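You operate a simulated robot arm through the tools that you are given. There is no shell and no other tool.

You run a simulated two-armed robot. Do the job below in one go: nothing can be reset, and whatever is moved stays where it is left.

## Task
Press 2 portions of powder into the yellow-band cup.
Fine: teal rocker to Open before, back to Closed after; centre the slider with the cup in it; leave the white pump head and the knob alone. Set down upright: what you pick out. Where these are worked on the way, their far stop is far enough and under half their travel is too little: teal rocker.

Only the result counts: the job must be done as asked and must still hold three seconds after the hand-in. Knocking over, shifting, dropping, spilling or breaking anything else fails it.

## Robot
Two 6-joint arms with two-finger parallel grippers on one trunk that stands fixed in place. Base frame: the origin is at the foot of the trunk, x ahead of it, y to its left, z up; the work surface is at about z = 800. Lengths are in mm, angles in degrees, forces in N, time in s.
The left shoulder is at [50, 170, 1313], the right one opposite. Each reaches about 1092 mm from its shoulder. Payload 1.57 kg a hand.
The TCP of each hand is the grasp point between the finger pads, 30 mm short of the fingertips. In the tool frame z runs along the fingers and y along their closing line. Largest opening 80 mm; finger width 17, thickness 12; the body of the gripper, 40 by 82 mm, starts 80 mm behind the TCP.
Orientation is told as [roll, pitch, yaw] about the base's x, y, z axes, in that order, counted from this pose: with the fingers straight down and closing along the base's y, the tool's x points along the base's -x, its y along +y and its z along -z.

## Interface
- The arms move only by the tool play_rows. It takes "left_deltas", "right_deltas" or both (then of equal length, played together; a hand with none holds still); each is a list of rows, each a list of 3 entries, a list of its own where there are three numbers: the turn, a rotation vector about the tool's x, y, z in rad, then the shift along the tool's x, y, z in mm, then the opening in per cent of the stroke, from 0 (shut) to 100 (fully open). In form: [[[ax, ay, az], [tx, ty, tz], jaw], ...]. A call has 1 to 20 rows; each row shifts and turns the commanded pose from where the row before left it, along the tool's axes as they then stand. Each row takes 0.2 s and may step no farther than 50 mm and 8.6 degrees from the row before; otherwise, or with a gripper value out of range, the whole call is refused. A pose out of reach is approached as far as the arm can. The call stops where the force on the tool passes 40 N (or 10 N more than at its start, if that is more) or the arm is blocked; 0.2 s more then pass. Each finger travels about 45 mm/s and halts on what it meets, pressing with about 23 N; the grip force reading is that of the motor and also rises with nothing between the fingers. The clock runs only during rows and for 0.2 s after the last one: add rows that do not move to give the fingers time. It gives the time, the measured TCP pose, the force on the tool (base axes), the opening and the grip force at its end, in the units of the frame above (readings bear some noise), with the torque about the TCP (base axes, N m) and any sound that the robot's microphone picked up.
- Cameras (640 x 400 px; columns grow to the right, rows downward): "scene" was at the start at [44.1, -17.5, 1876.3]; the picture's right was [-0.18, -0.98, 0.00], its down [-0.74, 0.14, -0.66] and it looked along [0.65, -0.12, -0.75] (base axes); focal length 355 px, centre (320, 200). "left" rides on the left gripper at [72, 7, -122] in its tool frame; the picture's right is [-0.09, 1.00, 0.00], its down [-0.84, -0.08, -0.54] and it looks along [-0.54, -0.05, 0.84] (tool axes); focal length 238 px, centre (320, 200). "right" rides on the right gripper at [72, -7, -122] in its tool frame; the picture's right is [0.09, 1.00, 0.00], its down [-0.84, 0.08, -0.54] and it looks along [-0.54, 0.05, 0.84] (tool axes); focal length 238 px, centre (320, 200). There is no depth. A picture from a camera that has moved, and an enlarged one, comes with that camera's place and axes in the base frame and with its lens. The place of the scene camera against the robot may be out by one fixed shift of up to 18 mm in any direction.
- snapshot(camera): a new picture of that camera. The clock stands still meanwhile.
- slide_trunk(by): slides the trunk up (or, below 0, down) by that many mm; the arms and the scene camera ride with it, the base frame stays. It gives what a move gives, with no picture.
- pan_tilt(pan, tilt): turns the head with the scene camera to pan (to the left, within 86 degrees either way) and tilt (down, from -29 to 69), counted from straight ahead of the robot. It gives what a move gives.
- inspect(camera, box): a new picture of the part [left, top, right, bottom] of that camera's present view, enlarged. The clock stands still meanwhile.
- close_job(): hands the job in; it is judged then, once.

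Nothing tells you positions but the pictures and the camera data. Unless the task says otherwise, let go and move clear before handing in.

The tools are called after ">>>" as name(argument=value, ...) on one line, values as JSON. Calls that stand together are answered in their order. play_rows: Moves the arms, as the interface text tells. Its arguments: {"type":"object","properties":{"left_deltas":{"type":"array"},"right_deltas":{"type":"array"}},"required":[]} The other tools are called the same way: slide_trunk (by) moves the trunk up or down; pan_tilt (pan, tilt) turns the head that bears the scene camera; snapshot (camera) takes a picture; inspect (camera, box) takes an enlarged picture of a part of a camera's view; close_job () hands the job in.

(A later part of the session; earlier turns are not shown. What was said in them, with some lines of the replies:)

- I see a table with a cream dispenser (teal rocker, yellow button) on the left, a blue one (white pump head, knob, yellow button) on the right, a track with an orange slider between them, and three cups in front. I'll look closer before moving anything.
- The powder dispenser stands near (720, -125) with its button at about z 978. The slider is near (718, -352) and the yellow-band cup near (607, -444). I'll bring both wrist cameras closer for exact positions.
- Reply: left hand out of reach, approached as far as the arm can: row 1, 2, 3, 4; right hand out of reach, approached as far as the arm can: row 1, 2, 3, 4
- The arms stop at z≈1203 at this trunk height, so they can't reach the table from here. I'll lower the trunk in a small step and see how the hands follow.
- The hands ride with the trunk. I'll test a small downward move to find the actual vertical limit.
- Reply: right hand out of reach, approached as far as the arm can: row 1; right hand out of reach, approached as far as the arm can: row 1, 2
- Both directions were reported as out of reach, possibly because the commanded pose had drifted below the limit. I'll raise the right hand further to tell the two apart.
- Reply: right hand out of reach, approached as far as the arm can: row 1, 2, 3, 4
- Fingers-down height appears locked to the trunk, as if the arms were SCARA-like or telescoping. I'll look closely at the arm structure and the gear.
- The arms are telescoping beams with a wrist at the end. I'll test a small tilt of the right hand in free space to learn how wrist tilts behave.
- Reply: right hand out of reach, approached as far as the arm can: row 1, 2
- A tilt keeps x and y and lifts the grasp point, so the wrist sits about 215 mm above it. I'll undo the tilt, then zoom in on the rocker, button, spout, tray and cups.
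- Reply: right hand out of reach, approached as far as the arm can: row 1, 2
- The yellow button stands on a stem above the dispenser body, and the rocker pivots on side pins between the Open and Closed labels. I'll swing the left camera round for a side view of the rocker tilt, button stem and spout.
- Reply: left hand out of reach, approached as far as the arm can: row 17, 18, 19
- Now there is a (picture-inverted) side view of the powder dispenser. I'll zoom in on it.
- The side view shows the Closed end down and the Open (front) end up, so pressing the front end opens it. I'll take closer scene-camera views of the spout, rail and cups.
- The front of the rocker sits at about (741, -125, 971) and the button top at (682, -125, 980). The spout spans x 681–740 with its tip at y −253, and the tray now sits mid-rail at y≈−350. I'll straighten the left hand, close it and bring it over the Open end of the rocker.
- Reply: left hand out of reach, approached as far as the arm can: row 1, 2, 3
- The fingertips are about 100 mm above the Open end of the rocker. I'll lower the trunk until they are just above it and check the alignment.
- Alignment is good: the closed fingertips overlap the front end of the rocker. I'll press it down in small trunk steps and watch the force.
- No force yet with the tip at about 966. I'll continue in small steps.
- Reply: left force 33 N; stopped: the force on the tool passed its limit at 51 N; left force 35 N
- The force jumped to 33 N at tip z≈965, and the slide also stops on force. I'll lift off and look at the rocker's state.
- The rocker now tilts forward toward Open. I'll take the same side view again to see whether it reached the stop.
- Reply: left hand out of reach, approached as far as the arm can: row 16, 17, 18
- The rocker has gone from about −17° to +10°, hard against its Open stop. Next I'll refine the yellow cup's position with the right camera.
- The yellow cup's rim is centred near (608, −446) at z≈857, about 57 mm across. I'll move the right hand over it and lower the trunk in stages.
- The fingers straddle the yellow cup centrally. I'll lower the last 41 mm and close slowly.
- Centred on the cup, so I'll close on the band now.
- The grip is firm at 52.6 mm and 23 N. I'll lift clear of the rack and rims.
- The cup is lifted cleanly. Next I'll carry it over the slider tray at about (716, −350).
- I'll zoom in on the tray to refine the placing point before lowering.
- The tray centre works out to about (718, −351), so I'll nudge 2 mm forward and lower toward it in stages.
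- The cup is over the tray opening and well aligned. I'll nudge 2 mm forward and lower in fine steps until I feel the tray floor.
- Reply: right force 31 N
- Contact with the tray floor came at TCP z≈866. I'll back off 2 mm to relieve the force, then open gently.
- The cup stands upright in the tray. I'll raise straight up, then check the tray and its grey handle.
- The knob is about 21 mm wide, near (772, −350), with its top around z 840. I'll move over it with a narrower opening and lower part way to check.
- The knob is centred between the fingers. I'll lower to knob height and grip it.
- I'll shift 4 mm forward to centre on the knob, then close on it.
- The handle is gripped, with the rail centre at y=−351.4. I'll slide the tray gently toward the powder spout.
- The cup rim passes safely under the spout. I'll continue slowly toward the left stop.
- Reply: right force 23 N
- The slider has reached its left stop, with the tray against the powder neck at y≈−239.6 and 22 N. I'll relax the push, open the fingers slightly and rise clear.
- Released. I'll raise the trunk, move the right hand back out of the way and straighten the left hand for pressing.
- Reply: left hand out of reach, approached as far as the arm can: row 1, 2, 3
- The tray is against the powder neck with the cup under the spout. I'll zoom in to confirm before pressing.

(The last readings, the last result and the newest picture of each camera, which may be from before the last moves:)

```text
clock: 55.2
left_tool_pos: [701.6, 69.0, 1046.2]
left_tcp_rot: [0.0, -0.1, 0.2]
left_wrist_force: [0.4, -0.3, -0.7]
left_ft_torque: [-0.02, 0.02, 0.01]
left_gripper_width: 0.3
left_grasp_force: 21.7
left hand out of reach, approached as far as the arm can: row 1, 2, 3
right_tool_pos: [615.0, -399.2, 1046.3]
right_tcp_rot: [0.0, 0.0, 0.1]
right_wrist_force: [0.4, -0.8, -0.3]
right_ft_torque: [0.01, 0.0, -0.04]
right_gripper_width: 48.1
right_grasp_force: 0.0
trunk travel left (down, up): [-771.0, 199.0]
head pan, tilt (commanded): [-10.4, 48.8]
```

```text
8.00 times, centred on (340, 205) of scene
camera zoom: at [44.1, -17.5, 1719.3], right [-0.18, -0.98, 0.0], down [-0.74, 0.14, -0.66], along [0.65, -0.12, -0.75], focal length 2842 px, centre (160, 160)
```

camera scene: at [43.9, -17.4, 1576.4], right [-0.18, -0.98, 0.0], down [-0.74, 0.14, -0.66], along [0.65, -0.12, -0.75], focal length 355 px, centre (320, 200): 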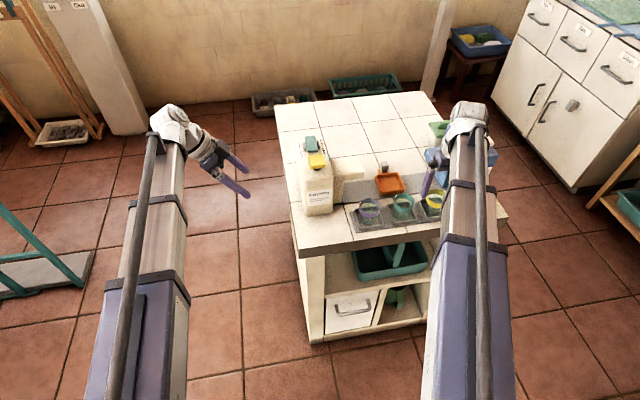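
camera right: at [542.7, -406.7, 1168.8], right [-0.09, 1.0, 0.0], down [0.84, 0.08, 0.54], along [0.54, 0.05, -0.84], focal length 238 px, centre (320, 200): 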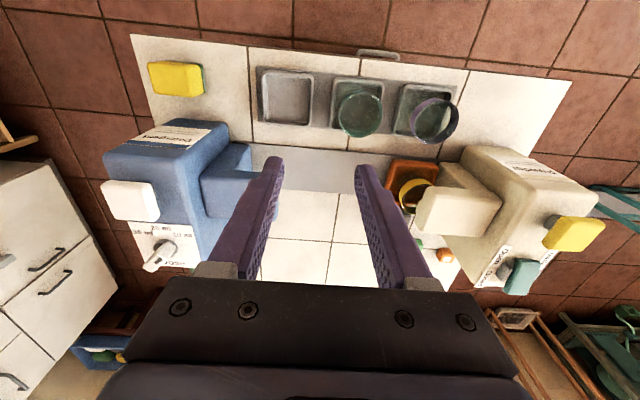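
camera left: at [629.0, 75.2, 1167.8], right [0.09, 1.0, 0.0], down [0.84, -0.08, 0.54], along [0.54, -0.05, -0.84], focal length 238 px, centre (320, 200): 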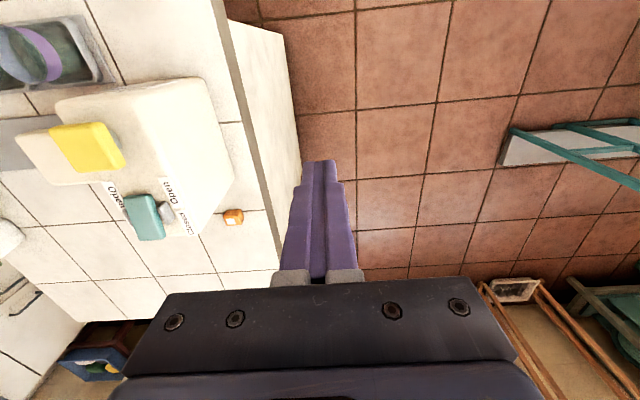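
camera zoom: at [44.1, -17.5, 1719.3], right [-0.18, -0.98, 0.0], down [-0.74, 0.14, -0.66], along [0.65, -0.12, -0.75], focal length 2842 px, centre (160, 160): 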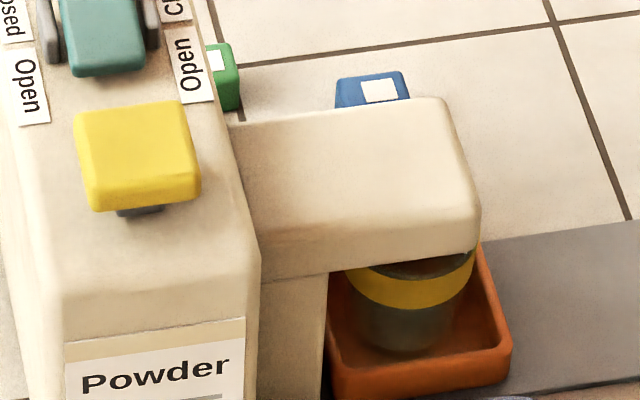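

The cup is well placed under the spout. I'll move the left hand over the yellow button and approach it.

>>> play_rows(left_deltas=[[[0, 0, 0], [4, -38.8, 0], 0], [[0, 0, 0], [4, -38.8, 0], 0], [[0, 0, 0], [4, -38.8, 0], 0], [[0, 0, 0], [4, -38.8, 0], 0], [[0, 0, 0], [4, -38.8, 0], 0], [[0, 0, 0], [0, 0, 0], 0]])

>>> slide_trunk(by=-25)

>>> snapshot(camera="left")

>>> inspect(camera="right", box=[440, 120, 640, 300])

```text
clock: 56.6
left_tool_pos: [681.0, -122.1, 1045.9]
left_tcp_rot: [0.0, -0.2, 0.0]
left_wrist_force: [-0.9, -1.1, -0.1]
left_ft_torque: [0.0, 0.01, 0.03]
left_gripper_width: 0.1
left_grasp_force: 20.8
left hand out of reach, approached as far as the arm can: row 5
right_tool_pos: [614.0, -399.6, 1045.7]
right_tcp_rot: [0.1, 0.0, 0.1]
right_wrist_force: [-0.6, -0.5, 0.4]
right_ft_torque: [-0.03, 0.0, 0.02]
right_gripper_width: 48.2
right_grasp_force: 0.0
trunk travel left (down, up): [-771.0, 199.0]
head pan, tilt (commanded): [-10.4, 48.8]
```

```text
clock: 57.3
left_tool_pos: [679.2, -123.8, 1022.4]
left_tcp_rot: [-0.1, -0.2, 0.0]
left_wrist_force: [-0.2, -0.6, 0.1]
left_ft_torque: [0.0, 0.03, 0.01]
left_gripper_width: 0.0
left_grasp_force: 21.2
right_tool_pos: [614.8, -400.3, 1020.2]
right_tcp_rot: [0.0, 0.1, 0.0]
right_wrist_force: [-0.2, -0.8, -0.2]
right_ft_torque: [-0.01, 0.01, 0.02]
right_gripper_width: 48.0
right_grasp_force: 0.1
trunk travel left (down, up): [-746.0, 224.0]
head pan, tilt (commanded): [-10.4, 48.8]
```

```text
taken
camera left: at [607.0, -116.7, 1142.9], right [0.09, 1.0, 0.0], down [0.84, -0.08, 0.54], along [0.54, -0.05, -0.84], focal length 238 px, centre (320, 200)
```

left: 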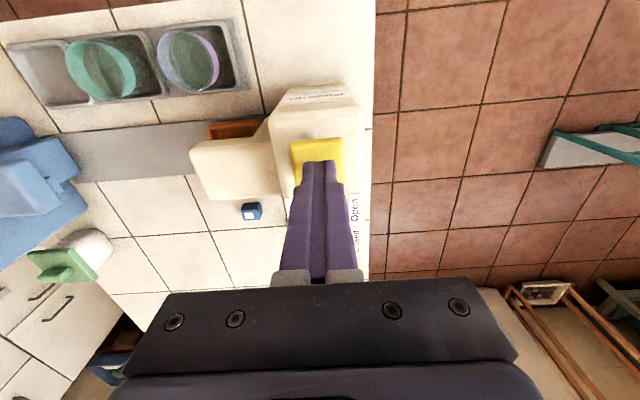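

```text
2.22 times, centred on (540, 210) of right
camera zoom: at [542.5, -406.7, 1143.9], right [-0.09, 1.0, 0.0], down [0.84, 0.08, 0.54], along [0.54, 0.05, -0.84], focal length 530 px, centre (-169, 178)
```

zoom: 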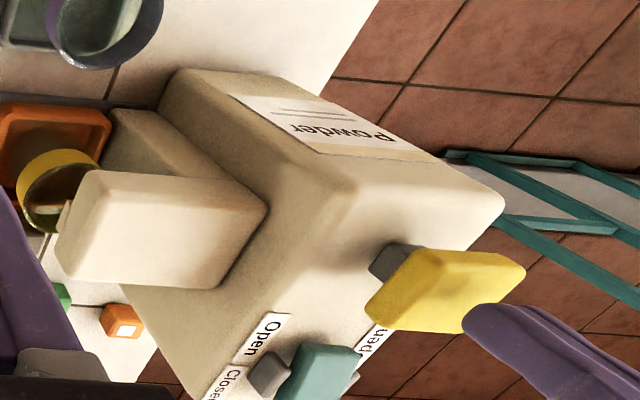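

The closed tips are about 11 mm above the button centre. I'll press in small steps.

>>> slide_trunk(by=-10)

>>> slide_trunk(by=-5)

>>> slide_trunk(by=-4)

>>> inspect(camera="right", box=[440, 120, 640, 300])

```text
clock: 57.9
left_tool_pos: [680.1, -123.5, 1010.6]
left_tcp_rot: [0.0, -0.2, 0.0]
left_wrist_force: [0.2, 0.2, 1.6]
left_ft_torque: [0.01, -0.01, 0.0]
left_gripper_width: 0.1
left_grasp_force: 21.6
right_tool_pos: [615.1, -399.5, 1011.5]
right_tcp_rot: [-0.1, 0.0, 0.0]
right_wrist_force: [-0.4, -0.4, -0.8]
right_ft_torque: [-0.03, 0.02, 0.01]
right_gripper_width: 47.9
right_grasp_force: 0.1
trunk travel left (down, up): [-736.0, 234.0]
head pan, tilt (commanded): [-10.4, 48.8]
```

```text
clock: 58.4
left_tool_pos: [680.9, -123.6, 1006.0]
left_tcp_rot: [0.0, -0.2, 0.0]
left_wrist_force: [0.3, 0.1, 2.4]
left_ft_torque: [0.01, 0.0, -0.01]
left_gripper_width: 0.0
left_grasp_force: 20.6
right_tool_pos: [614.0, -398.1, 1006.0]
right_tcp_rot: [0.0, 0.0, -0.1]
right_wrist_force: [0.0, -0.1, -0.2]
right_ft_torque: [-0.01, -0.01, 0.0]
right_gripper_width: 48.0
right_grasp_force: 0.0
trunk travel left (down, up): [-731.0, 239.0]
head pan, tilt (commanded): [-10.4, 48.8]
```

```text
clock: 58.9
left_tool_pos: [680.6, -123.2, 1002.3]
left_tcp_rot: [-0.1, -0.2, 0.0]
left_wrist_force: [2.0, -0.4, 4.1]
left_ft_torque: [-0.03, 0.02, 0.01]
left_gripper_width: 0.1
left_grasp_force: 21.6
right_tool_pos: [614.9, -399.3, 1000.9]
right_tcp_rot: [0.0, 0.0, 0.1]
right_wrist_force: [-0.5, 0.6, 0.8]
right_ft_torque: [0.01, 0.0, -0.02]
right_gripper_width: 48.1
right_grasp_force: 0.0
trunk travel left (down, up): [-727.0, 243.0]
head pan, tilt (commanded): [-10.4, 48.8]
heard: click
```

```text
2.22 times, centred on (540, 210) of right
camera zoom: at [542.5, -406.7, 1124.9], right [-0.09, 1.0, 0.0], down [0.84, 0.08, 0.54], along [0.54, 0.05, -0.84], focal length 530 px, centre (-169, 178)
```

zoom: 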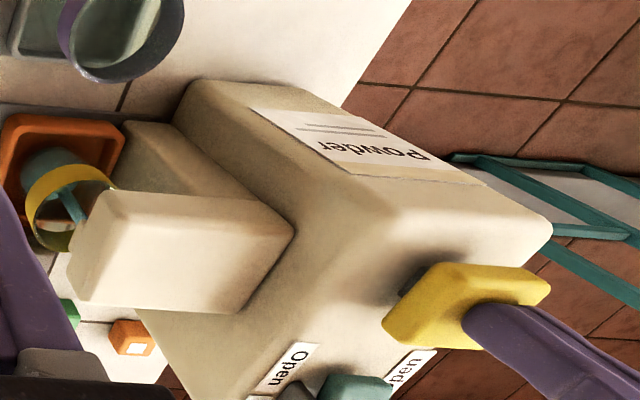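

I heard a click and can see powder falling into the cup, so portion 1 is dispensed. I'll lift to let the button return fully.

>>> slide_trunk(by=19)

>>> play_rows(left_deltas=[[[0, 0, 0], [0, 0, 0], 0], [[0, 0, 0], [0, 0, 0], 0], [[0, 0, 0], [0, 0, 0], 0], [[0, 0, 0], [0, 0, 0], 0], [[0, 0, 0], [0, 0, 0], 0]])

>>> inspect(camera="right", box=[380, 120, 640, 300])

```text
clock: 59.6
left_tool_pos: [679.7, -123.6, 1020.0]
left_tcp_rot: [-0.1, -0.1, 0.0]
left_wrist_force: [-0.6, -0.1, 0.5]
left_ft_torque: [0.02, 0.0, 0.01]
left_gripper_width: 0.0
left_grasp_force: 21.3
right_tool_pos: [613.7, -399.1, 1019.9]
right_tcp_rot: [0.0, 0.0, 0.0]
right_wrist_force: [-0.1, -0.2, -1.2]
right_ft_torque: [-0.02, 0.01, -0.01]
right_gripper_width: 48.0
right_grasp_force: 0.2
trunk travel left (down, up): [-746.0, 224.0]
head pan, tilt (commanded): [-10.4, 48.8]
```

```text
clock: 60.8
left_tool_pos: [679.6, -123.7, 1020.2]
left_tcp_rot: [0.0, -0.1, -0.1]
left_wrist_force: [-0.4, 0.8, 0.2]
left_ft_torque: [0.01, 0.02, 0.04]
left_gripper_width: 0.0
left_grasp_force: 20.7
right_tool_pos: [615.2, -398.8, 1019.9]
right_tcp_rot: [0.0, 0.1, 0.0]
right_wrist_force: [-0.2, 0.1, 0.7]
right_ft_torque: [-0.01, -0.01, -0.01]
right_gripper_width: 48.0
right_grasp_force: 0.0
trunk travel left (down, up): [-746.0, 224.0]
head pan, tilt (commanded): [-10.4, 48.8]
```

```text
2.22 times, centred on (510, 210) of right
camera zoom: at [542.6, -406.8, 1143.8], right [-0.09, 1.0, 0.0], down [0.84, 0.08, 0.54], along [0.54, 0.05, -0.84], focal length 530 px, centre (-102, 178)
```

zoom: 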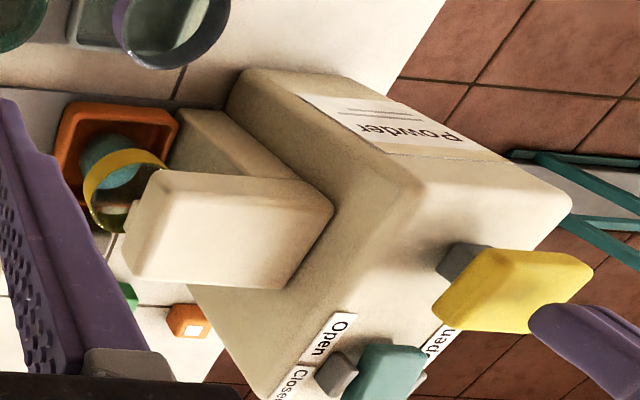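

The button is back up and the first portion is in the cup. Second press, with the same steps.

>>> slide_trunk(by=-10)

>>> slide_trunk(by=-5)

>>> slide_trunk(by=-4)

>>> inspect(camera="right", box=[380, 120, 640, 300])

```text
clock: 61.4
left_tool_pos: [680.0, -123.9, 1010.6]
left_tcp_rot: [-0.1, -0.3, 0.0]
left_wrist_force: [0.4, 0.0, 0.5]
left_ft_torque: [0.0, -0.02, 0.0]
left_gripper_width: 0.2
left_grasp_force: 21.3
right_tool_pos: [614.5, -399.7, 1010.9]
right_tcp_rot: [0.0, 0.0, 0.1]
right_wrist_force: [-0.5, 0.7, 0.2]
right_ft_torque: [-0.03, 0.0, 0.01]
right_gripper_width: 48.1
right_grasp_force: 0.0
trunk travel left (down, up): [-736.0, 234.0]
head pan, tilt (commanded): [-10.4, 48.8]
```

```text
clock: 61.9
left_tool_pos: [679.7, -123.3, 1007.5]
left_tcp_rot: [0.0, -0.1, -0.1]
left_wrist_force: [0.7, 0.1, 3.3]
left_ft_torque: [-0.02, 0.04, -0.03]
left_gripper_width: 0.1
left_grasp_force: 21.6
right_tool_pos: [614.4, -399.9, 1006.2]
right_tcp_rot: [0.1, 0.1, 0.0]
right_wrist_force: [-0.9, -0.8, 0.6]
right_ft_torque: [0.0, 0.0, -0.02]
right_gripper_width: 48.0
right_grasp_force: 0.2
trunk travel left (down, up): [-731.0, 239.0]
head pan, tilt (commanded): [-10.4, 48.8]
```

```text
clock: 62.4
left_tool_pos: [679.6, -123.8, 1001.6]
left_tcp_rot: [0.0, -0.2, -0.1]
left_wrist_force: [1.5, -0.1, 4.5]
left_ft_torque: [-0.02, -0.02, -0.02]
left_gripper_width: 0.0
left_grasp_force: 20.7
right_tool_pos: [615.1, -400.2, 1001.4]
right_tcp_rot: [-0.1, 0.0, 0.0]
right_wrist_force: [0.1, 0.4, 0.7]
right_ft_torque: [-0.01, -0.01, -0.01]
right_gripper_width: 48.2
right_grasp_force: 0.0
trunk travel left (down, up): [-727.0, 243.0]
head pan, tilt (commanded): [-10.4, 48.8]
heard: click
```

```text
2.22 times, centred on (510, 210) of right
camera zoom: at [542.5, -406.7, 1124.9], right [-0.09, 1.0, 0.0], down [0.84, 0.08, 0.54], along [0.54, 0.05, -0.84], focal length 530 px, centre (-102, 178)
```

zoom: 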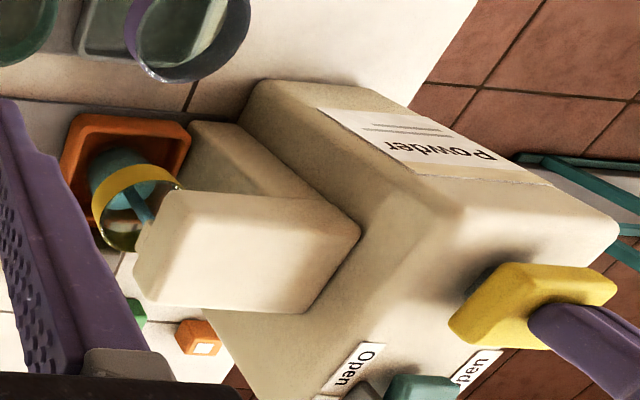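

The second click came with a second stream, so both portions are in. I'll lift, let the powder settle, then move over the Closed (rear) end of the rocker.

>>> slide_trunk(by=40)

>>> play_rows(left_deltas=[[[0, 0, 0], [0, 0, 0], 0], [[0, 0, 0], [0, 0, 0], 0], [[0, 0, 0], [0, 0, 0], 0], [[0, 0, 0], [-26, -0.3, 0], 0], [[0, 0, 0], [-26, -0.3, 0], 0], [[0, 0, 0], [-26, -0.3, 0], 0], [[0, 0, 0], [-27, -0.3, 0], 0], [[0, 0, 0], [0, 0, 0], 0]])

>>> inspect(camera="right", box=[380, 120, 640, 300])

>>> inspect(camera="left", box=[240, 60, 400, 220])

>>> inspect(camera="scene", box=[290, 150, 390, 230])

```text
clock: 63.3
left_tool_pos: [680.4, -124.0, 1041.8]
left_tcp_rot: [0.0, -0.1, -0.1]
left_wrist_force: [-0.1, 0.3, 0.3]
left_ft_torque: [-0.01, -0.01, -0.01]
left_gripper_width: 0.2
left_grasp_force: 21.1
right_tool_pos: [614.5, -399.5, 1040.5]
right_tcp_rot: [0.1, 0.0, 0.0]
right_wrist_force: [-0.5, -0.5, -0.4]
right_ft_torque: [0.02, 0.01, -0.01]
right_gripper_width: 48.0
right_grasp_force: 0.0
trunk travel left (down, up): [-767.0, 203.0]
head pan, tilt (commanded): [-10.4, 48.8]
```

```text
clock: 65.1
left_tool_pos: [783.6, -124.9, 1042.1]
left_tcp_rot: [0.0, -0.3, 0.0]
left_wrist_force: [0.0, -0.2, 0.4]
left_ft_torque: [-0.03, -0.02, -0.01]
left_gripper_width: 0.4
left_grasp_force: 21.5
right_tool_pos: [613.8, -399.9, 1041.2]
right_tcp_rot: [0.1, 0.0, 0.0]
right_wrist_force: [-0.4, 0.2, -0.9]
right_ft_torque: [-0.02, 0.05, 0.0]
right_gripper_width: 48.0
right_grasp_force: 0.0
trunk travel left (down, up): [-767.0, 203.0]
head pan, tilt (commanded): [-10.4, 48.8]
```

```text
2.22 times, centred on (510, 210) of right
camera zoom: at [542.4, -406.7, 1164.9], right [-0.09, 1.0, 0.0], down [0.84, 0.08, 0.54], along [0.54, 0.05, -0.84], focal length 530 px, centre (-102, 178)
```

zoom: 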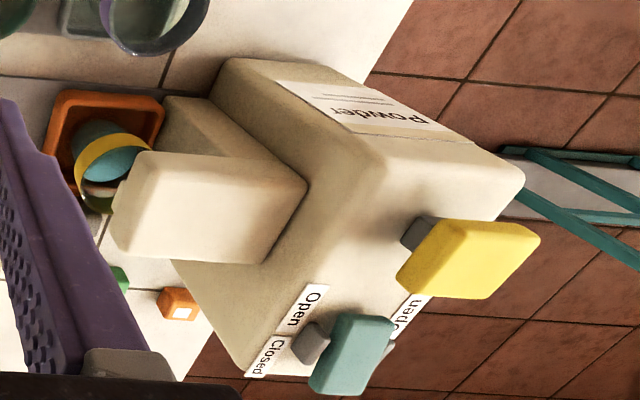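

```text
2.50 times, centred on (320, 140) of left
camera zoom: at [710.4, -118.4, 1163.9], right [0.09, 1.0, 0.0], down [0.84, -0.08, 0.54], along [0.54, -0.05, -0.84], focal length 596 px, centre (320, 350)
```

zoom: 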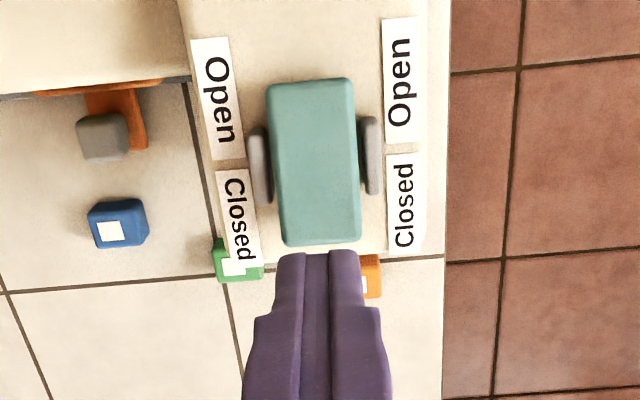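

```text
5.00 times, centred on (340, 190) of scene
camera zoom: at [43.7, -17.5, 1715.3], right [-0.18, -0.98, 0.0], down [-0.74, 0.14, -0.66], along [0.65, -0.12, -0.75], focal length 1776 px, centre (220, 250)
```

zoom: 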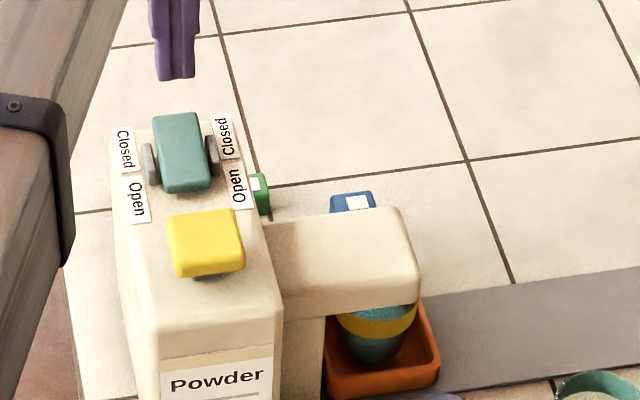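

Both portions are in the cup and the button is up. I'll now press the rear (Closed) end of the rocker down to its stop.

>>> play_rows(left_deltas=[[[0, 0, 0], [-2, -0.5, 0], 0], [[0, 0, 0], [0, 0, 0], 0]])

>>> slide_trunk(by=-36)

>>> slide_trunk(by=-5)

>>> slide_trunk(by=-4)

>>> slide_trunk(by=-3)

```text
clock: 65.7
left_tool_pos: [786.4, -126.5, 1041.1]
left_tcp_rot: [0.0, -0.1, 0.0]
left_wrist_force: [-0.4, 0.8, 0.0]
left_ft_torque: [-0.01, -0.05, -0.03]
left_gripper_width: 0.0
left_grasp_force: 21.0
right_tool_pos: [614.4, -398.9, 1040.5]
right_tcp_rot: [0.0, 0.0, -0.1]
right_wrist_force: [0.7, 0.3, 0.1]
right_ft_torque: [-0.01, -0.01, 0.02]
right_gripper_width: 48.0
right_grasp_force: 0.1
trunk travel left (down, up): [-767.0, 203.0]
head pan, tilt (commanded): [-10.4, 48.8]
```

```text
clock: 66.5
left_tool_pos: [786.1, -126.1, 1005.9]
left_tcp_rot: [0.0, -0.2, -0.1]
left_wrist_force: [-0.1, -0.2, 0.7]
left_ft_torque: [-0.02, 0.01, 0.03]
left_gripper_width: 0.0
left_grasp_force: 21.2
right_tool_pos: [614.4, -400.1, 1005.8]
right_tcp_rot: [0.0, -0.1, -0.1]
right_wrist_force: [0.3, 0.9, -0.1]
right_ft_torque: [-0.01, 0.04, 0.01]
right_gripper_width: 47.9
right_grasp_force: 0.1
trunk travel left (down, up): [-731.0, 239.0]
head pan, tilt (commanded): [-10.4, 48.8]
```

```text
clock: 67.0
left_tool_pos: [787.0, -125.8, 1000.8]
left_tcp_rot: [0.0, -0.2, 0.0]
left_wrist_force: [1.0, 0.0, 0.3]
left_ft_torque: [-0.01, -0.04, -0.02]
left_gripper_width: 0.0
left_grasp_force: 20.9
right_tool_pos: [615.0, -399.9, 1001.7]
right_tcp_rot: [0.0, 0.0, 0.1]
right_wrist_force: [0.9, 0.1, -0.1]
right_ft_torque: [0.0, -0.01, -0.02]
right_gripper_width: 48.2
right_grasp_force: 0.1
trunk travel left (down, up): [-726.0, 244.0]
head pan, tilt (commanded): [-10.4, 48.8]
```

```text
clock: 67.5
left_tool_pos: [786.9, -125.4, 997.0]
left_tcp_rot: [0.0, -0.2, 0.0]
left_wrist_force: [1.9, -0.1, 6.2]
left_ft_torque: [0.05, -0.01, -0.04]
left_gripper_width: 0.1
left_grasp_force: 21.1
right_tool_pos: [614.5, -399.5, 996.5]
right_tcp_rot: [0.0, -0.1, 0.1]
right_wrist_force: [-0.1, -0.3, 0.0]
right_ft_torque: [-0.01, 0.0, 0.0]
right_gripper_width: 48.3
right_grasp_force: 0.1
trunk travel left (down, up): [-722.0, 248.0]
head pan, tilt (commanded): [-10.4, 48.8]
```

```text
clock: 68.0
left_tool_pos: [786.5, -125.3, 996.6]
left_tcp_rot: [-0.2, -0.5, 0.0]
left_wrist_force: [-0.4, 0.6, 28.1]
left_ft_torque: [0.02, 0.25, -0.09]
left_gripper_width: 0.0
left_grasp_force: 20.9
right_tool_pos: [612.0, -399.6, 997.1]
right_tcp_rot: [0.0, -0.1, 0.1]
right_wrist_force: [0.1, -0.5, 0.3]
right_ft_torque: [-0.04, -0.01, 0.01]
right_gripper_width: 48.1
right_grasp_force: 0.0
trunk travel left (down, up): [-720.0, 250.0]
head pan, tilt (commanded): [-10.4, 48.8]
stopped: the force on the tool passed its limit at 46 N (the readings are from after the stop); the commanded pose is now the measured one
```

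The stop was reached at 46 N. I'll lift off, move the left hand aside and check the rocker from the side.

>>> slide_trunk(by=50)

>>> play_rows(left_deltas=[[[0, 0, 0], [16, 39, 0], 100], [[0, 0, 0], [17, 39, 0], 100], [[0, 0, 0], [17, 39, 0], 100], [[0, 0, 0], [17, 39, 0], 100], [[0, 0, 0], [17, 39, 0], 100], [[0, 0, 0.1428], [0, 0, 0], 100], [[0, 0, 0.1428], [0, 0, 0], 100], [[0, 0, 0.1428], [0, 0, 0], 100], [[0, 0, 0.1428], [0, 0, 0], 100], [[0, 0, 0.1428], [0, 0, 0], 100], [[0, 0, 0.1428], [0, 0, 0], 100], [[0, 0, 0.1428], [0, 0, 0], 100], [[0, 0, 0.1428], [0, 0, 0], 100], [[0, 0, 0.1428], [0, 0, 0], 100], [[0, 0, 0.1428], [0, 0, 0], 100], [[0, 0, 0.1428], [0, 0, 0], 100], [[0, -0.14, 0], [0, 0, 0], 100], [[0, -0.14, 0], [0, 0, 0], 100], [[0, -0.14, 0], [0, 0, 0], 100], [[0, -0.14, 0], [0, 0, 0], 100]])

>>> inspect(camera="left", box=[250, 110, 410, 220])

>>> inspect(camera="scene", box=[290, 150, 390, 230])

```text
clock: 68.9
left_tool_pos: [787.3, -126.4, 1045.0]
left_tcp_rot: [0.0, -0.4, 0.0]
left_wrist_force: [-0.1, 0.1, -0.7]
left_ft_torque: [0.0, 0.01, 0.04]
left_gripper_width: 0.2
left_grasp_force: 20.9
right_tool_pos: [613.9, -398.8, 1043.9]
right_tcp_rot: [0.0, 0.0, 0.0]
right_wrist_force: [0.0, 0.1, -0.1]
right_ft_torque: [0.02, 0.01, -0.03]
right_gripper_width: 48.0
right_grasp_force: 0.2
trunk travel left (down, up): [-770.0, 200.0]
head pan, tilt (commanded): [-10.4, 48.8]
```

```text
clock: 73.1
left_tool_pos: [704.0, 69.3, 1078.5]
left_tcp_rot: [0.5, -32.3, -90.2]
left_wrist_force: [-0.4, -0.2, 0.6]
left_ft_torque: [0.0, 0.01, 0.03]
left_gripper_width: 79.9
left_grasp_force: 0.0
left hand out of reach, approached as far as the arm can: row 18, 19, 20
right_tool_pos: [615.4, -398.6, 1045.5]
right_tcp_rot: [0.0, 0.0, 0.0]
right_wrist_force: [0.3, -0.2, 0.5]
right_ft_torque: [-0.01, -0.02, -0.01]
right_gripper_width: 47.8
right_grasp_force: 0.0
trunk travel left (down, up): [-770.0, 200.0]
head pan, tilt (commanded): [-10.4, 48.8]
```

```text
3.64 times, centred on (330, 165) of left
camera zoom: at [709.2, 194.6, 1144.1], right [1.0, -0.08, 0.06], down [-0.08, -0.42, 0.9], along [-0.05, -0.91, -0.42], focal length 867 px, centre (284, 327)
```

zoom: 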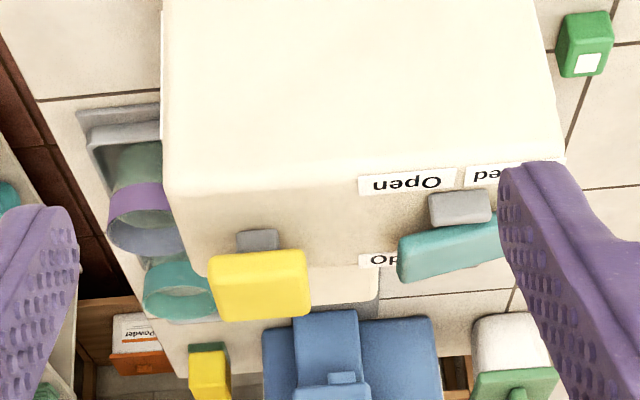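

```text
5.00 times, centred on (340, 190) of scene
camera zoom: at [44.0, -17.2, 1718.6], right [-0.18, -0.98, 0.0], down [-0.74, 0.14, -0.66], along [0.65, -0.12, -0.75], focal length 1776 px, centre (220, 250)
```

zoom: 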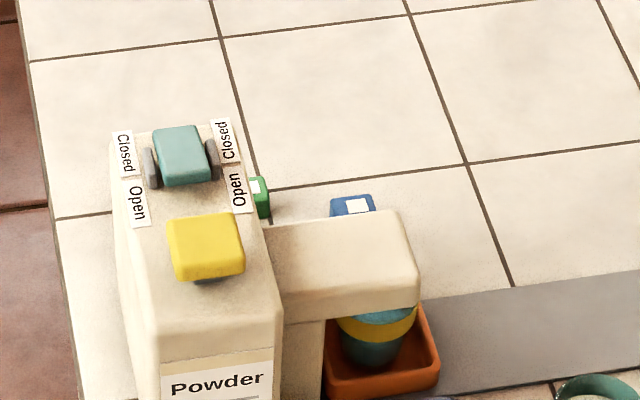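

The rocker is back at Closed. Next I'll return the right hand over the slider handle along the same path.

>>> play_rows(right_deltas=[[[0, 0, 0], [-30, 0, 0], 60], [[0, 0, 0], [-30, 15, 0], 60], [[0, 0, 0], [-30, 20, 0], 60], [[0, 0, 0], [-30, 30, 0], 60], [[0, 0, 0], [-25, 30, 0], 60], [[0, 0, 0], [-15, 30, 0], 60], [[0, 0, 0], [0, 25, 0], 60], [[0, 0, 0], [0, 10, 0], 60], [[0, 0, 0], [0, 0, 0], 60]])

>>> slide_trunk(by=-120)

>>> snapshot(camera="right")

>>> inspect(camera="scene", box=[290, 90, 440, 210])

```text
clock: 75.1
left_tool_pos: [703.6, 69.3, 1078.3]
left_tcp_rot: [0.5, -32.1, -90.2]
left_wrist_force: [-0.4, 0.0, -1.2]
left_ft_torque: [0.02, 0.03, -0.05]
left_gripper_width: 80.2
left_grasp_force: 0.1
right_tool_pos: [776.2, -239.7, 1044.5]
right_tcp_rot: [0.0, 0.0, 0.1]
right_wrist_force: [-0.3, -0.2, -0.1]
right_ft_torque: [0.0, 0.01, -0.02]
right_gripper_width: 47.7
right_grasp_force: 0.0
trunk travel left (down, up): [-770.0, 200.0]
head pan, tilt (commanded): [-10.4, 48.8]
```

```text
clock: 76.6
left_tool_pos: [703.4, 69.2, 959.0]
left_tcp_rot: [0.5, -32.2, -90.3]
left_wrist_force: [-0.2, -0.6, -0.2]
left_ft_torque: [-0.01, 0.03, -0.03]
left_gripper_width: 79.9
left_grasp_force: 0.0
right_tool_pos: [776.5, -239.2, 925.5]
right_tcp_rot: [0.0, 0.0, -0.1]
right_wrist_force: [-0.7, -0.4, -0.8]
right_ft_torque: [-0.04, 0.01, 0.01]
right_gripper_width: 47.8
right_grasp_force: 0.1
trunk travel left (down, up): [-650.0, 320.0]
head pan, tilt (commanded): [-10.4, 48.8]
```

```text
taken
camera right: at [704.0, -247.0, 1048.2], right [-0.09, 1.0, 0.0], down [0.84, 0.08, 0.54], along [0.54, 0.05, -0.84], focal length 238 px, centre (320, 200)
```

right: 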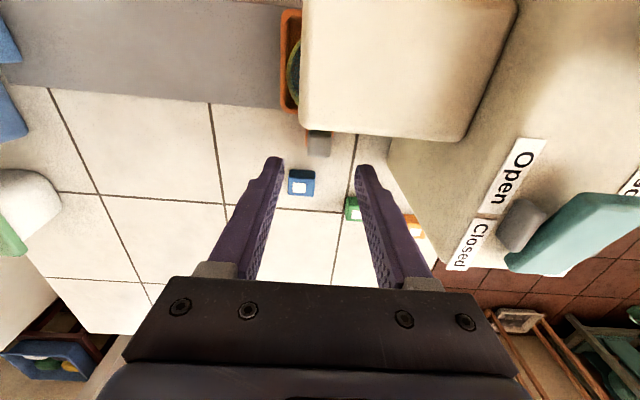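

```text
3.33 times, centred on (365, 150) of scene
camera zoom: at [43.9, -17.4, 1598.6], right [-0.18, -0.98, 0.0], down [-0.74, 0.14, -0.66], along [0.65, -0.12, -0.75], focal length 1184 px, centre (170, 367)
```

zoom: 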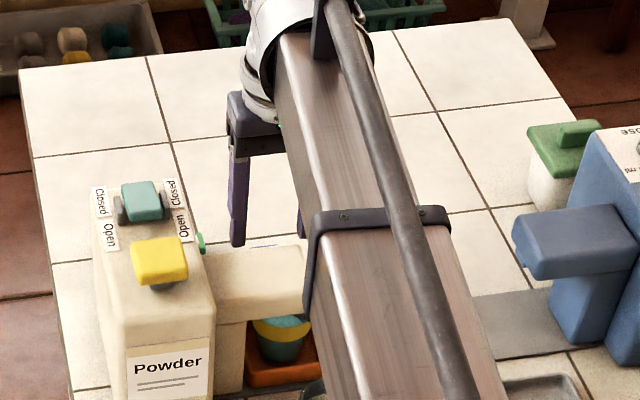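

The knob is centred between the fingers. I'll lower the remaining 80 mm and grip it.

>>> slide_trunk(by=-80)

>>> play_rows(right_deltas=[[[0, 0, 0], [0, 0, 0], 45], [[0, 0, 0], [0, 0, 0], 30], [[0, 0, 0], [0, 0, 0], 10], [[0, 0, 0], [0, 0, 0], 10], [[0, 0, 0], [0, 0, 0], 10]])

>>> snapshot(camera="right")

```text
clock: 77.8
left_tool_pos: [703.2, 68.2, 879.9]
left_tcp_rot: [0.4, -32.0, -90.2]
left_wrist_force: [0.1, -0.9, 0.1]
left_ft_torque: [0.04, 0.0, 0.0]
left_gripper_width: 79.9
left_grasp_force: 0.1
right_tool_pos: [776.3, -239.3, 844.5]
right_tcp_rot: [0.1, 0.1, 0.1]
right_wrist_force: [-0.1, 0.0, -0.4]
right_ft_torque: [0.04, -0.01, 0.01]
right_gripper_width: 47.8
right_grasp_force: 0.2
trunk travel left (down, up): [-570.0, 400.0]
head pan, tilt (commanded): [-10.4, 48.8]
```

```text
clock: 79.0
left_tool_pos: [704.0, 68.2, 878.3]
left_tcp_rot: [0.4, -32.1, -90.2]
left_wrist_force: [0.1, 0.7, 0.4]
left_ft_torque: [-0.01, 0.03, 0.01]
left_gripper_width: 80.1
left_grasp_force: 0.0
right_tool_pos: [777.3, -240.2, 845.4]
right_tcp_rot: [0.0, 0.0, 0.1]
right_wrist_force: [0.5, -1.9, 1.3]
right_ft_torque: [-0.02, 0.06, -0.01]
right_gripper_width: 22.0
right_grasp_force: 34.9
trunk travel left (down, up): [-570.0, 400.0]
head pan, tilt (commanded): [-10.4, 48.8]
```

```text
taken
camera right: at [704.1, -247.3, 968.1], right [-0.09, 1.0, 0.0], down [0.84, 0.08, 0.54], along [0.54, 0.05, -0.84], focal length 238 px, centre (320, 200)
```

right: 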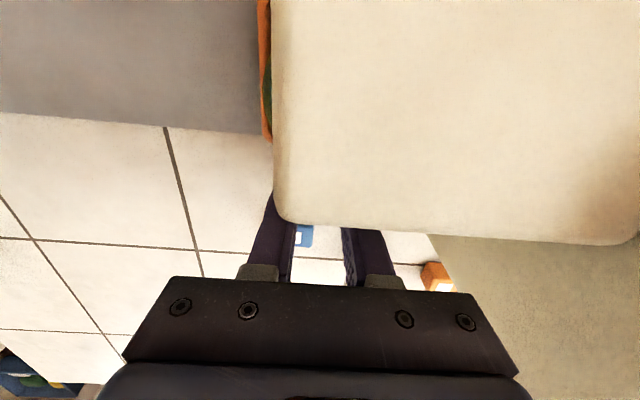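

The knob is gripped. I'll slide gently back to the centre, its original y≈−351.4.

>>> play_rows(right_deltas=[[[0, 0, 0], [0, -3, 0], 10], [[0, 0, 0], [0, -5, 0], 10], [[0, 0, 0], [0, -7, 0], 10], [[0, 0, 0], [0, -8, 0], 10], [[0, 0, 0], [0, -8, 0], 10], [[0, 0, 0], [0, -8, 0], 10], [[0, 0, 0], [0, -8, 0], 10], [[0, 0, 0], [0, -8, 0], 10], [[0, 0, 0], [0, -8, 0], 10], [[0, 0, 0], [0, -8, 0], 10], [[0, 0, 0], [0, -8, 0], 10], [[0, 0, 0], [0, -8, 0], 10], [[0, 0, 0], [0, -8, 0], 10], [[0, 0, 0], [0, -6, 0], 10], [[0, 0, 0], [0, -4, 0], 10], [[0, 0, 0], [0, -3, 0], 10], [[0, 0, 0], [0, -2, 0], 10], [[0, 0, 0], [0, -1.5, 0], 10], [[0, 0, 0], [0, 0, 0], 10]])

>>> snapshot(camera="right")

```text
clock: 83.0
left_tool_pos: [703.7, 69.6, 878.6]
left_tcp_rot: [0.4, -32.3, -90.2]
left_wrist_force: [0.2, -0.1, -0.1]
left_ft_torque: [-0.01, 0.01, -0.01]
left_gripper_width: 80.0
left_grasp_force: 0.1
right_tool_pos: [776.8, -351.0, 844.6]
right_tcp_rot: [0.1, 0.1, -0.1]
right_wrist_force: [0.8, 2.3, -0.1]
right_ft_torque: [0.02, 0.22, -0.02]
right_gripper_width: 21.9
right_grasp_force: 34.7
trunk travel left (down, up): [-570.0, 400.0]
head pan, tilt (commanded): [-10.4, 48.8]
```

```text
taken
camera right: at [704.1, -358.0, 968.1], right [-0.09, 1.0, 0.0], down [0.84, 0.08, 0.54], along [0.54, 0.05, -0.84], focal length 238 px, centre (320, 200)
```

right: 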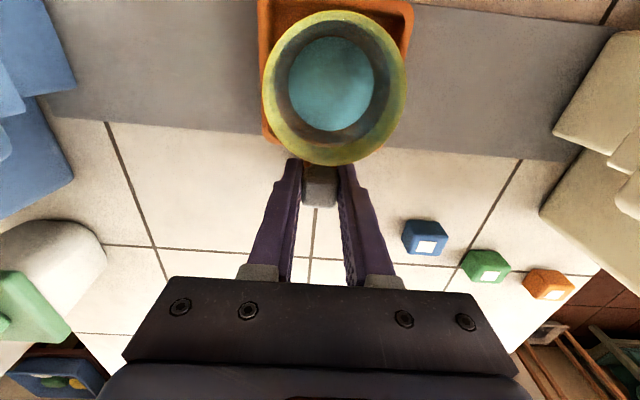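

The slider is back within about half a millimetre of its starting position, with powder visible in the cup. I'll release gently, rise and check the centring against both dispensers.

>>> play_rows(right_deltas=[[[0, 0, 0], [0, -0.5, 0], 10], [[0, 0, 0], [0, 0, 0], 10], [[0, 0, 0], [0, 0, 0], 40], [[0, 0, 0], [0, 0, 0], 60], [[0, 0, 0], [0, 0, 0], 60], [[0, 0, 0], [0, 0, 0], 60]])

>>> slide_trunk(by=200)

>>> play_rows(right_deltas=[[[0, 0, 0], [30, 0, 0], 80], [[0, 0, 0], [40, 0, 0], 80], [[0, 0, 0], [40, 0, 0], 80], [[0, 0, 0], [40, 0, 0], 80], [[0, 0, 0], [20, 0, 0], 80], [[0, 0, 0], [0, 0, 0], 80]])

>>> snapshot(camera="right")

>>> inspect(camera="right", box=[180, 80, 480, 260])

>>> inspect(camera="scene", box=[290, 160, 430, 280])

```text
clock: 84.4
left_tool_pos: [703.7, 69.5, 878.6]
left_tcp_rot: [0.4, -32.1, -90.2]
left_wrist_force: [-0.3, 0.3, 0.6]
left_ft_torque: [0.01, 0.0, -0.01]
left_gripper_width: 80.1
left_grasp_force: 0.0
right_tool_pos: [775.9, -350.8, 846.2]
right_tcp_rot: [0.0, 0.0, 0.0]
right_wrist_force: [0.2, 0.4, 0.3]
right_ft_torque: [0.0, 0.01, -0.03]
right_gripper_width: 48.0
right_grasp_force: 0.1
trunk travel left (down, up): [-570.0, 400.0]
head pan, tilt (commanded): [-10.4, 48.8]
```

```text
clock: 86.5
left_tool_pos: [705.2, 67.8, 1077.9]
left_tcp_rot: [0.4, -32.2, -90.3]
left_wrist_force: [-0.7, -0.7, 0.9]
left_ft_torque: [-0.01, 0.01, 0.01]
left_gripper_width: 80.3
left_grasp_force: 0.1
right_tool_pos: [775.7, -350.1, 1045.7]
right_tcp_rot: [0.0, 0.0, 0.1]
right_wrist_force: [0.1, 0.3, 0.6]
right_ft_torque: [0.01, 0.02, -0.03]
right_gripper_width: 48.1
right_grasp_force: 0.1
trunk travel left (down, up): [-770.0, 200.0]
head pan, tilt (commanded): [-10.4, 48.8]
```

```text
clock: 87.9
left_tool_pos: [703.6, 68.8, 1078.6]
left_tcp_rot: [0.4, -32.1, -90.2]
left_wrist_force: [0.2, 0.2, -0.1]
left_ft_torque: [-0.04, -0.01, 0.0]
left_gripper_width: 79.9
left_grasp_force: 0.0
right_tool_pos: [606.3, -352.0, 1045.2]
right_tcp_rot: [0.0, 0.0, -0.1]
right_wrist_force: [-0.4, 0.0, 0.1]
right_ft_torque: [0.02, 0.0, 0.01]
right_gripper_width: 64.1
right_grasp_force: 0.0
trunk travel left (down, up): [-770.0, 200.0]
head pan, tilt (commanded): [-10.4, 48.8]
```

```text
taken
camera right: at [534.4, -358.9, 1168.1], right [-0.09, 1.0, 0.0], down [0.84, 0.08, 0.54], along [0.54, 0.05, -0.84], focal length 238 px, centre (320, 200)
```

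right: 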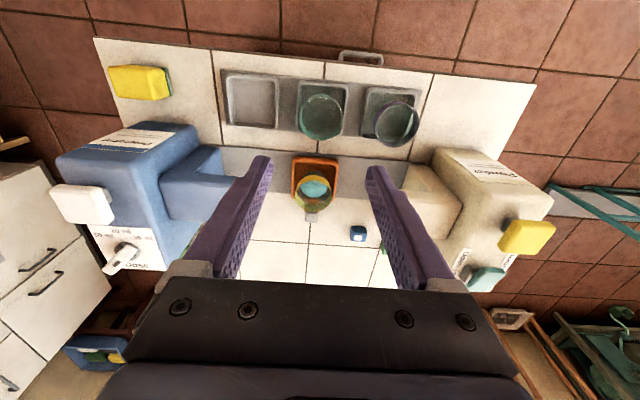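

```text
2.13 times, centred on (330, 170) of right
camera zoom: at [534.4, -358.9, 1168.1], right [-0.09, 1.0, 0.0], down [0.84, 0.08, 0.54], along [0.54, 0.05, -0.84], focal length 508 px, centre (299, 264)
```

zoom: 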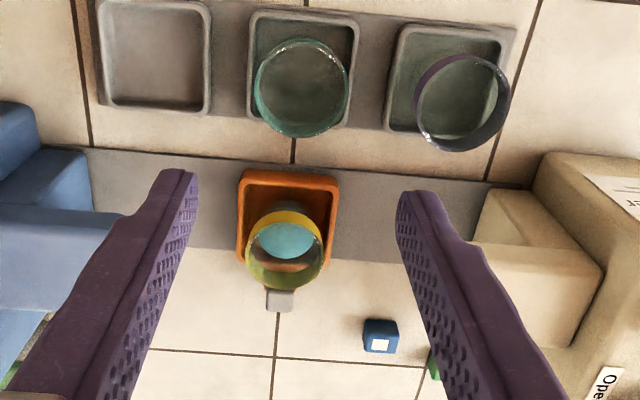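

```text
3.33 times, centred on (360, 220) of scene
camera zoom: at [44.2, -17.4, 1718.6], right [-0.18, -0.98, 0.0], down [-0.74, 0.14, -0.66], along [0.65, -0.12, -0.75], focal length 1184 px, centre (187, 133)
```

zoom: 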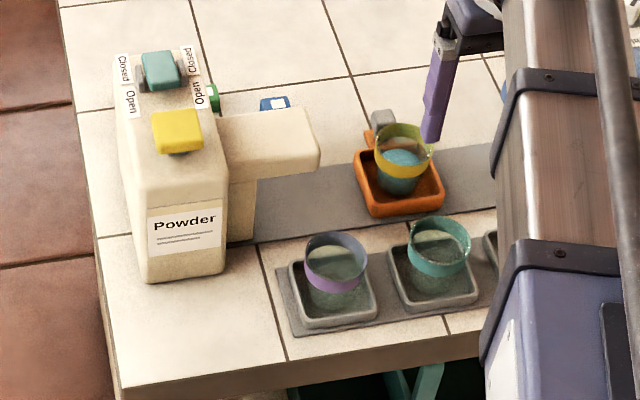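

The rail centre works out to y≈−352 and the tray is within about 1 mm of it. One last close look at the cup and rocker before handing in.

>>> inspect(camera="scene", box=[360, 185, 420, 235])

>>> inspect(camera="left", box=[250, 110, 410, 220])

>>> inspect(camera="scene", box=[300, 165, 370, 215])

```text
8.00 times, centred on (390, 210) of scene
camera zoom: at [44.2, -17.4, 1718.6], right [-0.18, -0.98, 0.0], down [-0.74, 0.14, -0.66], along [0.65, -0.12, -0.75], focal length 2842 px, centre (-240, 120)
```

zoom: 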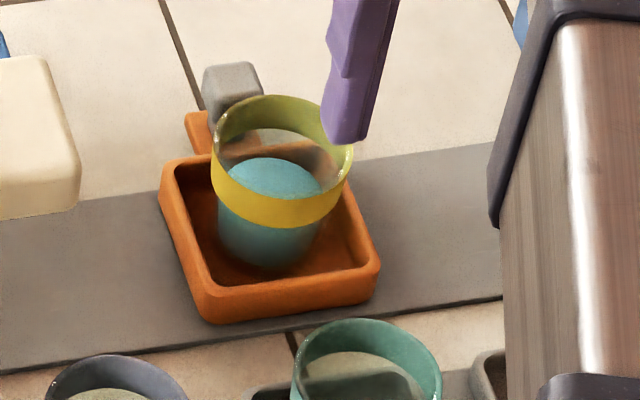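

```text
3.64 times, centred on (330, 165) of left
camera zoom: at [709.3, 194.6, 1144.1], right [1.0, -0.08, 0.06], down [-0.08, -0.42, 0.9], along [-0.05, -0.9, -0.42], focal length 867 px, centre (284, 327)
```

zoom: 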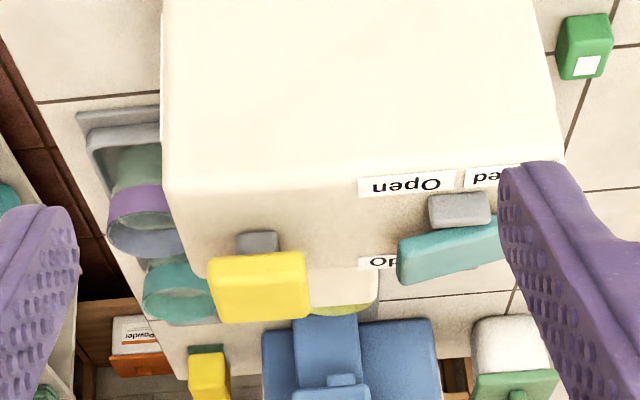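

```text
8.00 times, centred on (335, 190) of scene
camera zoom: at [44.2, -17.4, 1718.6], right [-0.18, -0.98, 0.0], down [-0.74, 0.14, -0.66], along [0.65, -0.12, -0.75], focal length 2842 px, centre (200, 280)
```

zoom: 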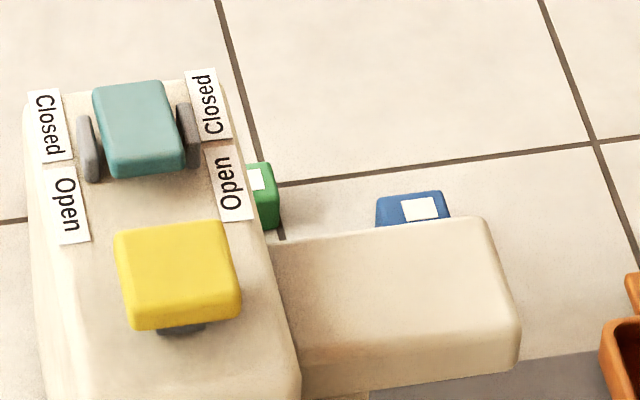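

The cup stands upright with two portions in the centred slider, and the rocker is back at Closed. The button is up, both hands are empty and clear, and nothing else has shifted, so I'm handing in.

>>> close_job()

```text
The job is handed in.
```

The job is handed in: two portions of powder are in the yellow-band cup, which stands upright in the slider.

- **Powder:** I pressed the yellow button twice. Each press gave one click and a visible stream into the cup, and I saw no spill.
- **Teal rocker:** I pressed it to its Open stop before dispensing and back to its Closed stop afterwards. The pictures show it back in its starting position.
- **Slider:** It is back where it started, within about 1 mm of the middle of the rail, judging by the camera views.
- **Left alone:** I did not touch the white pump head or the knob, and the other cups look unmoved. Both hands are open and clear.
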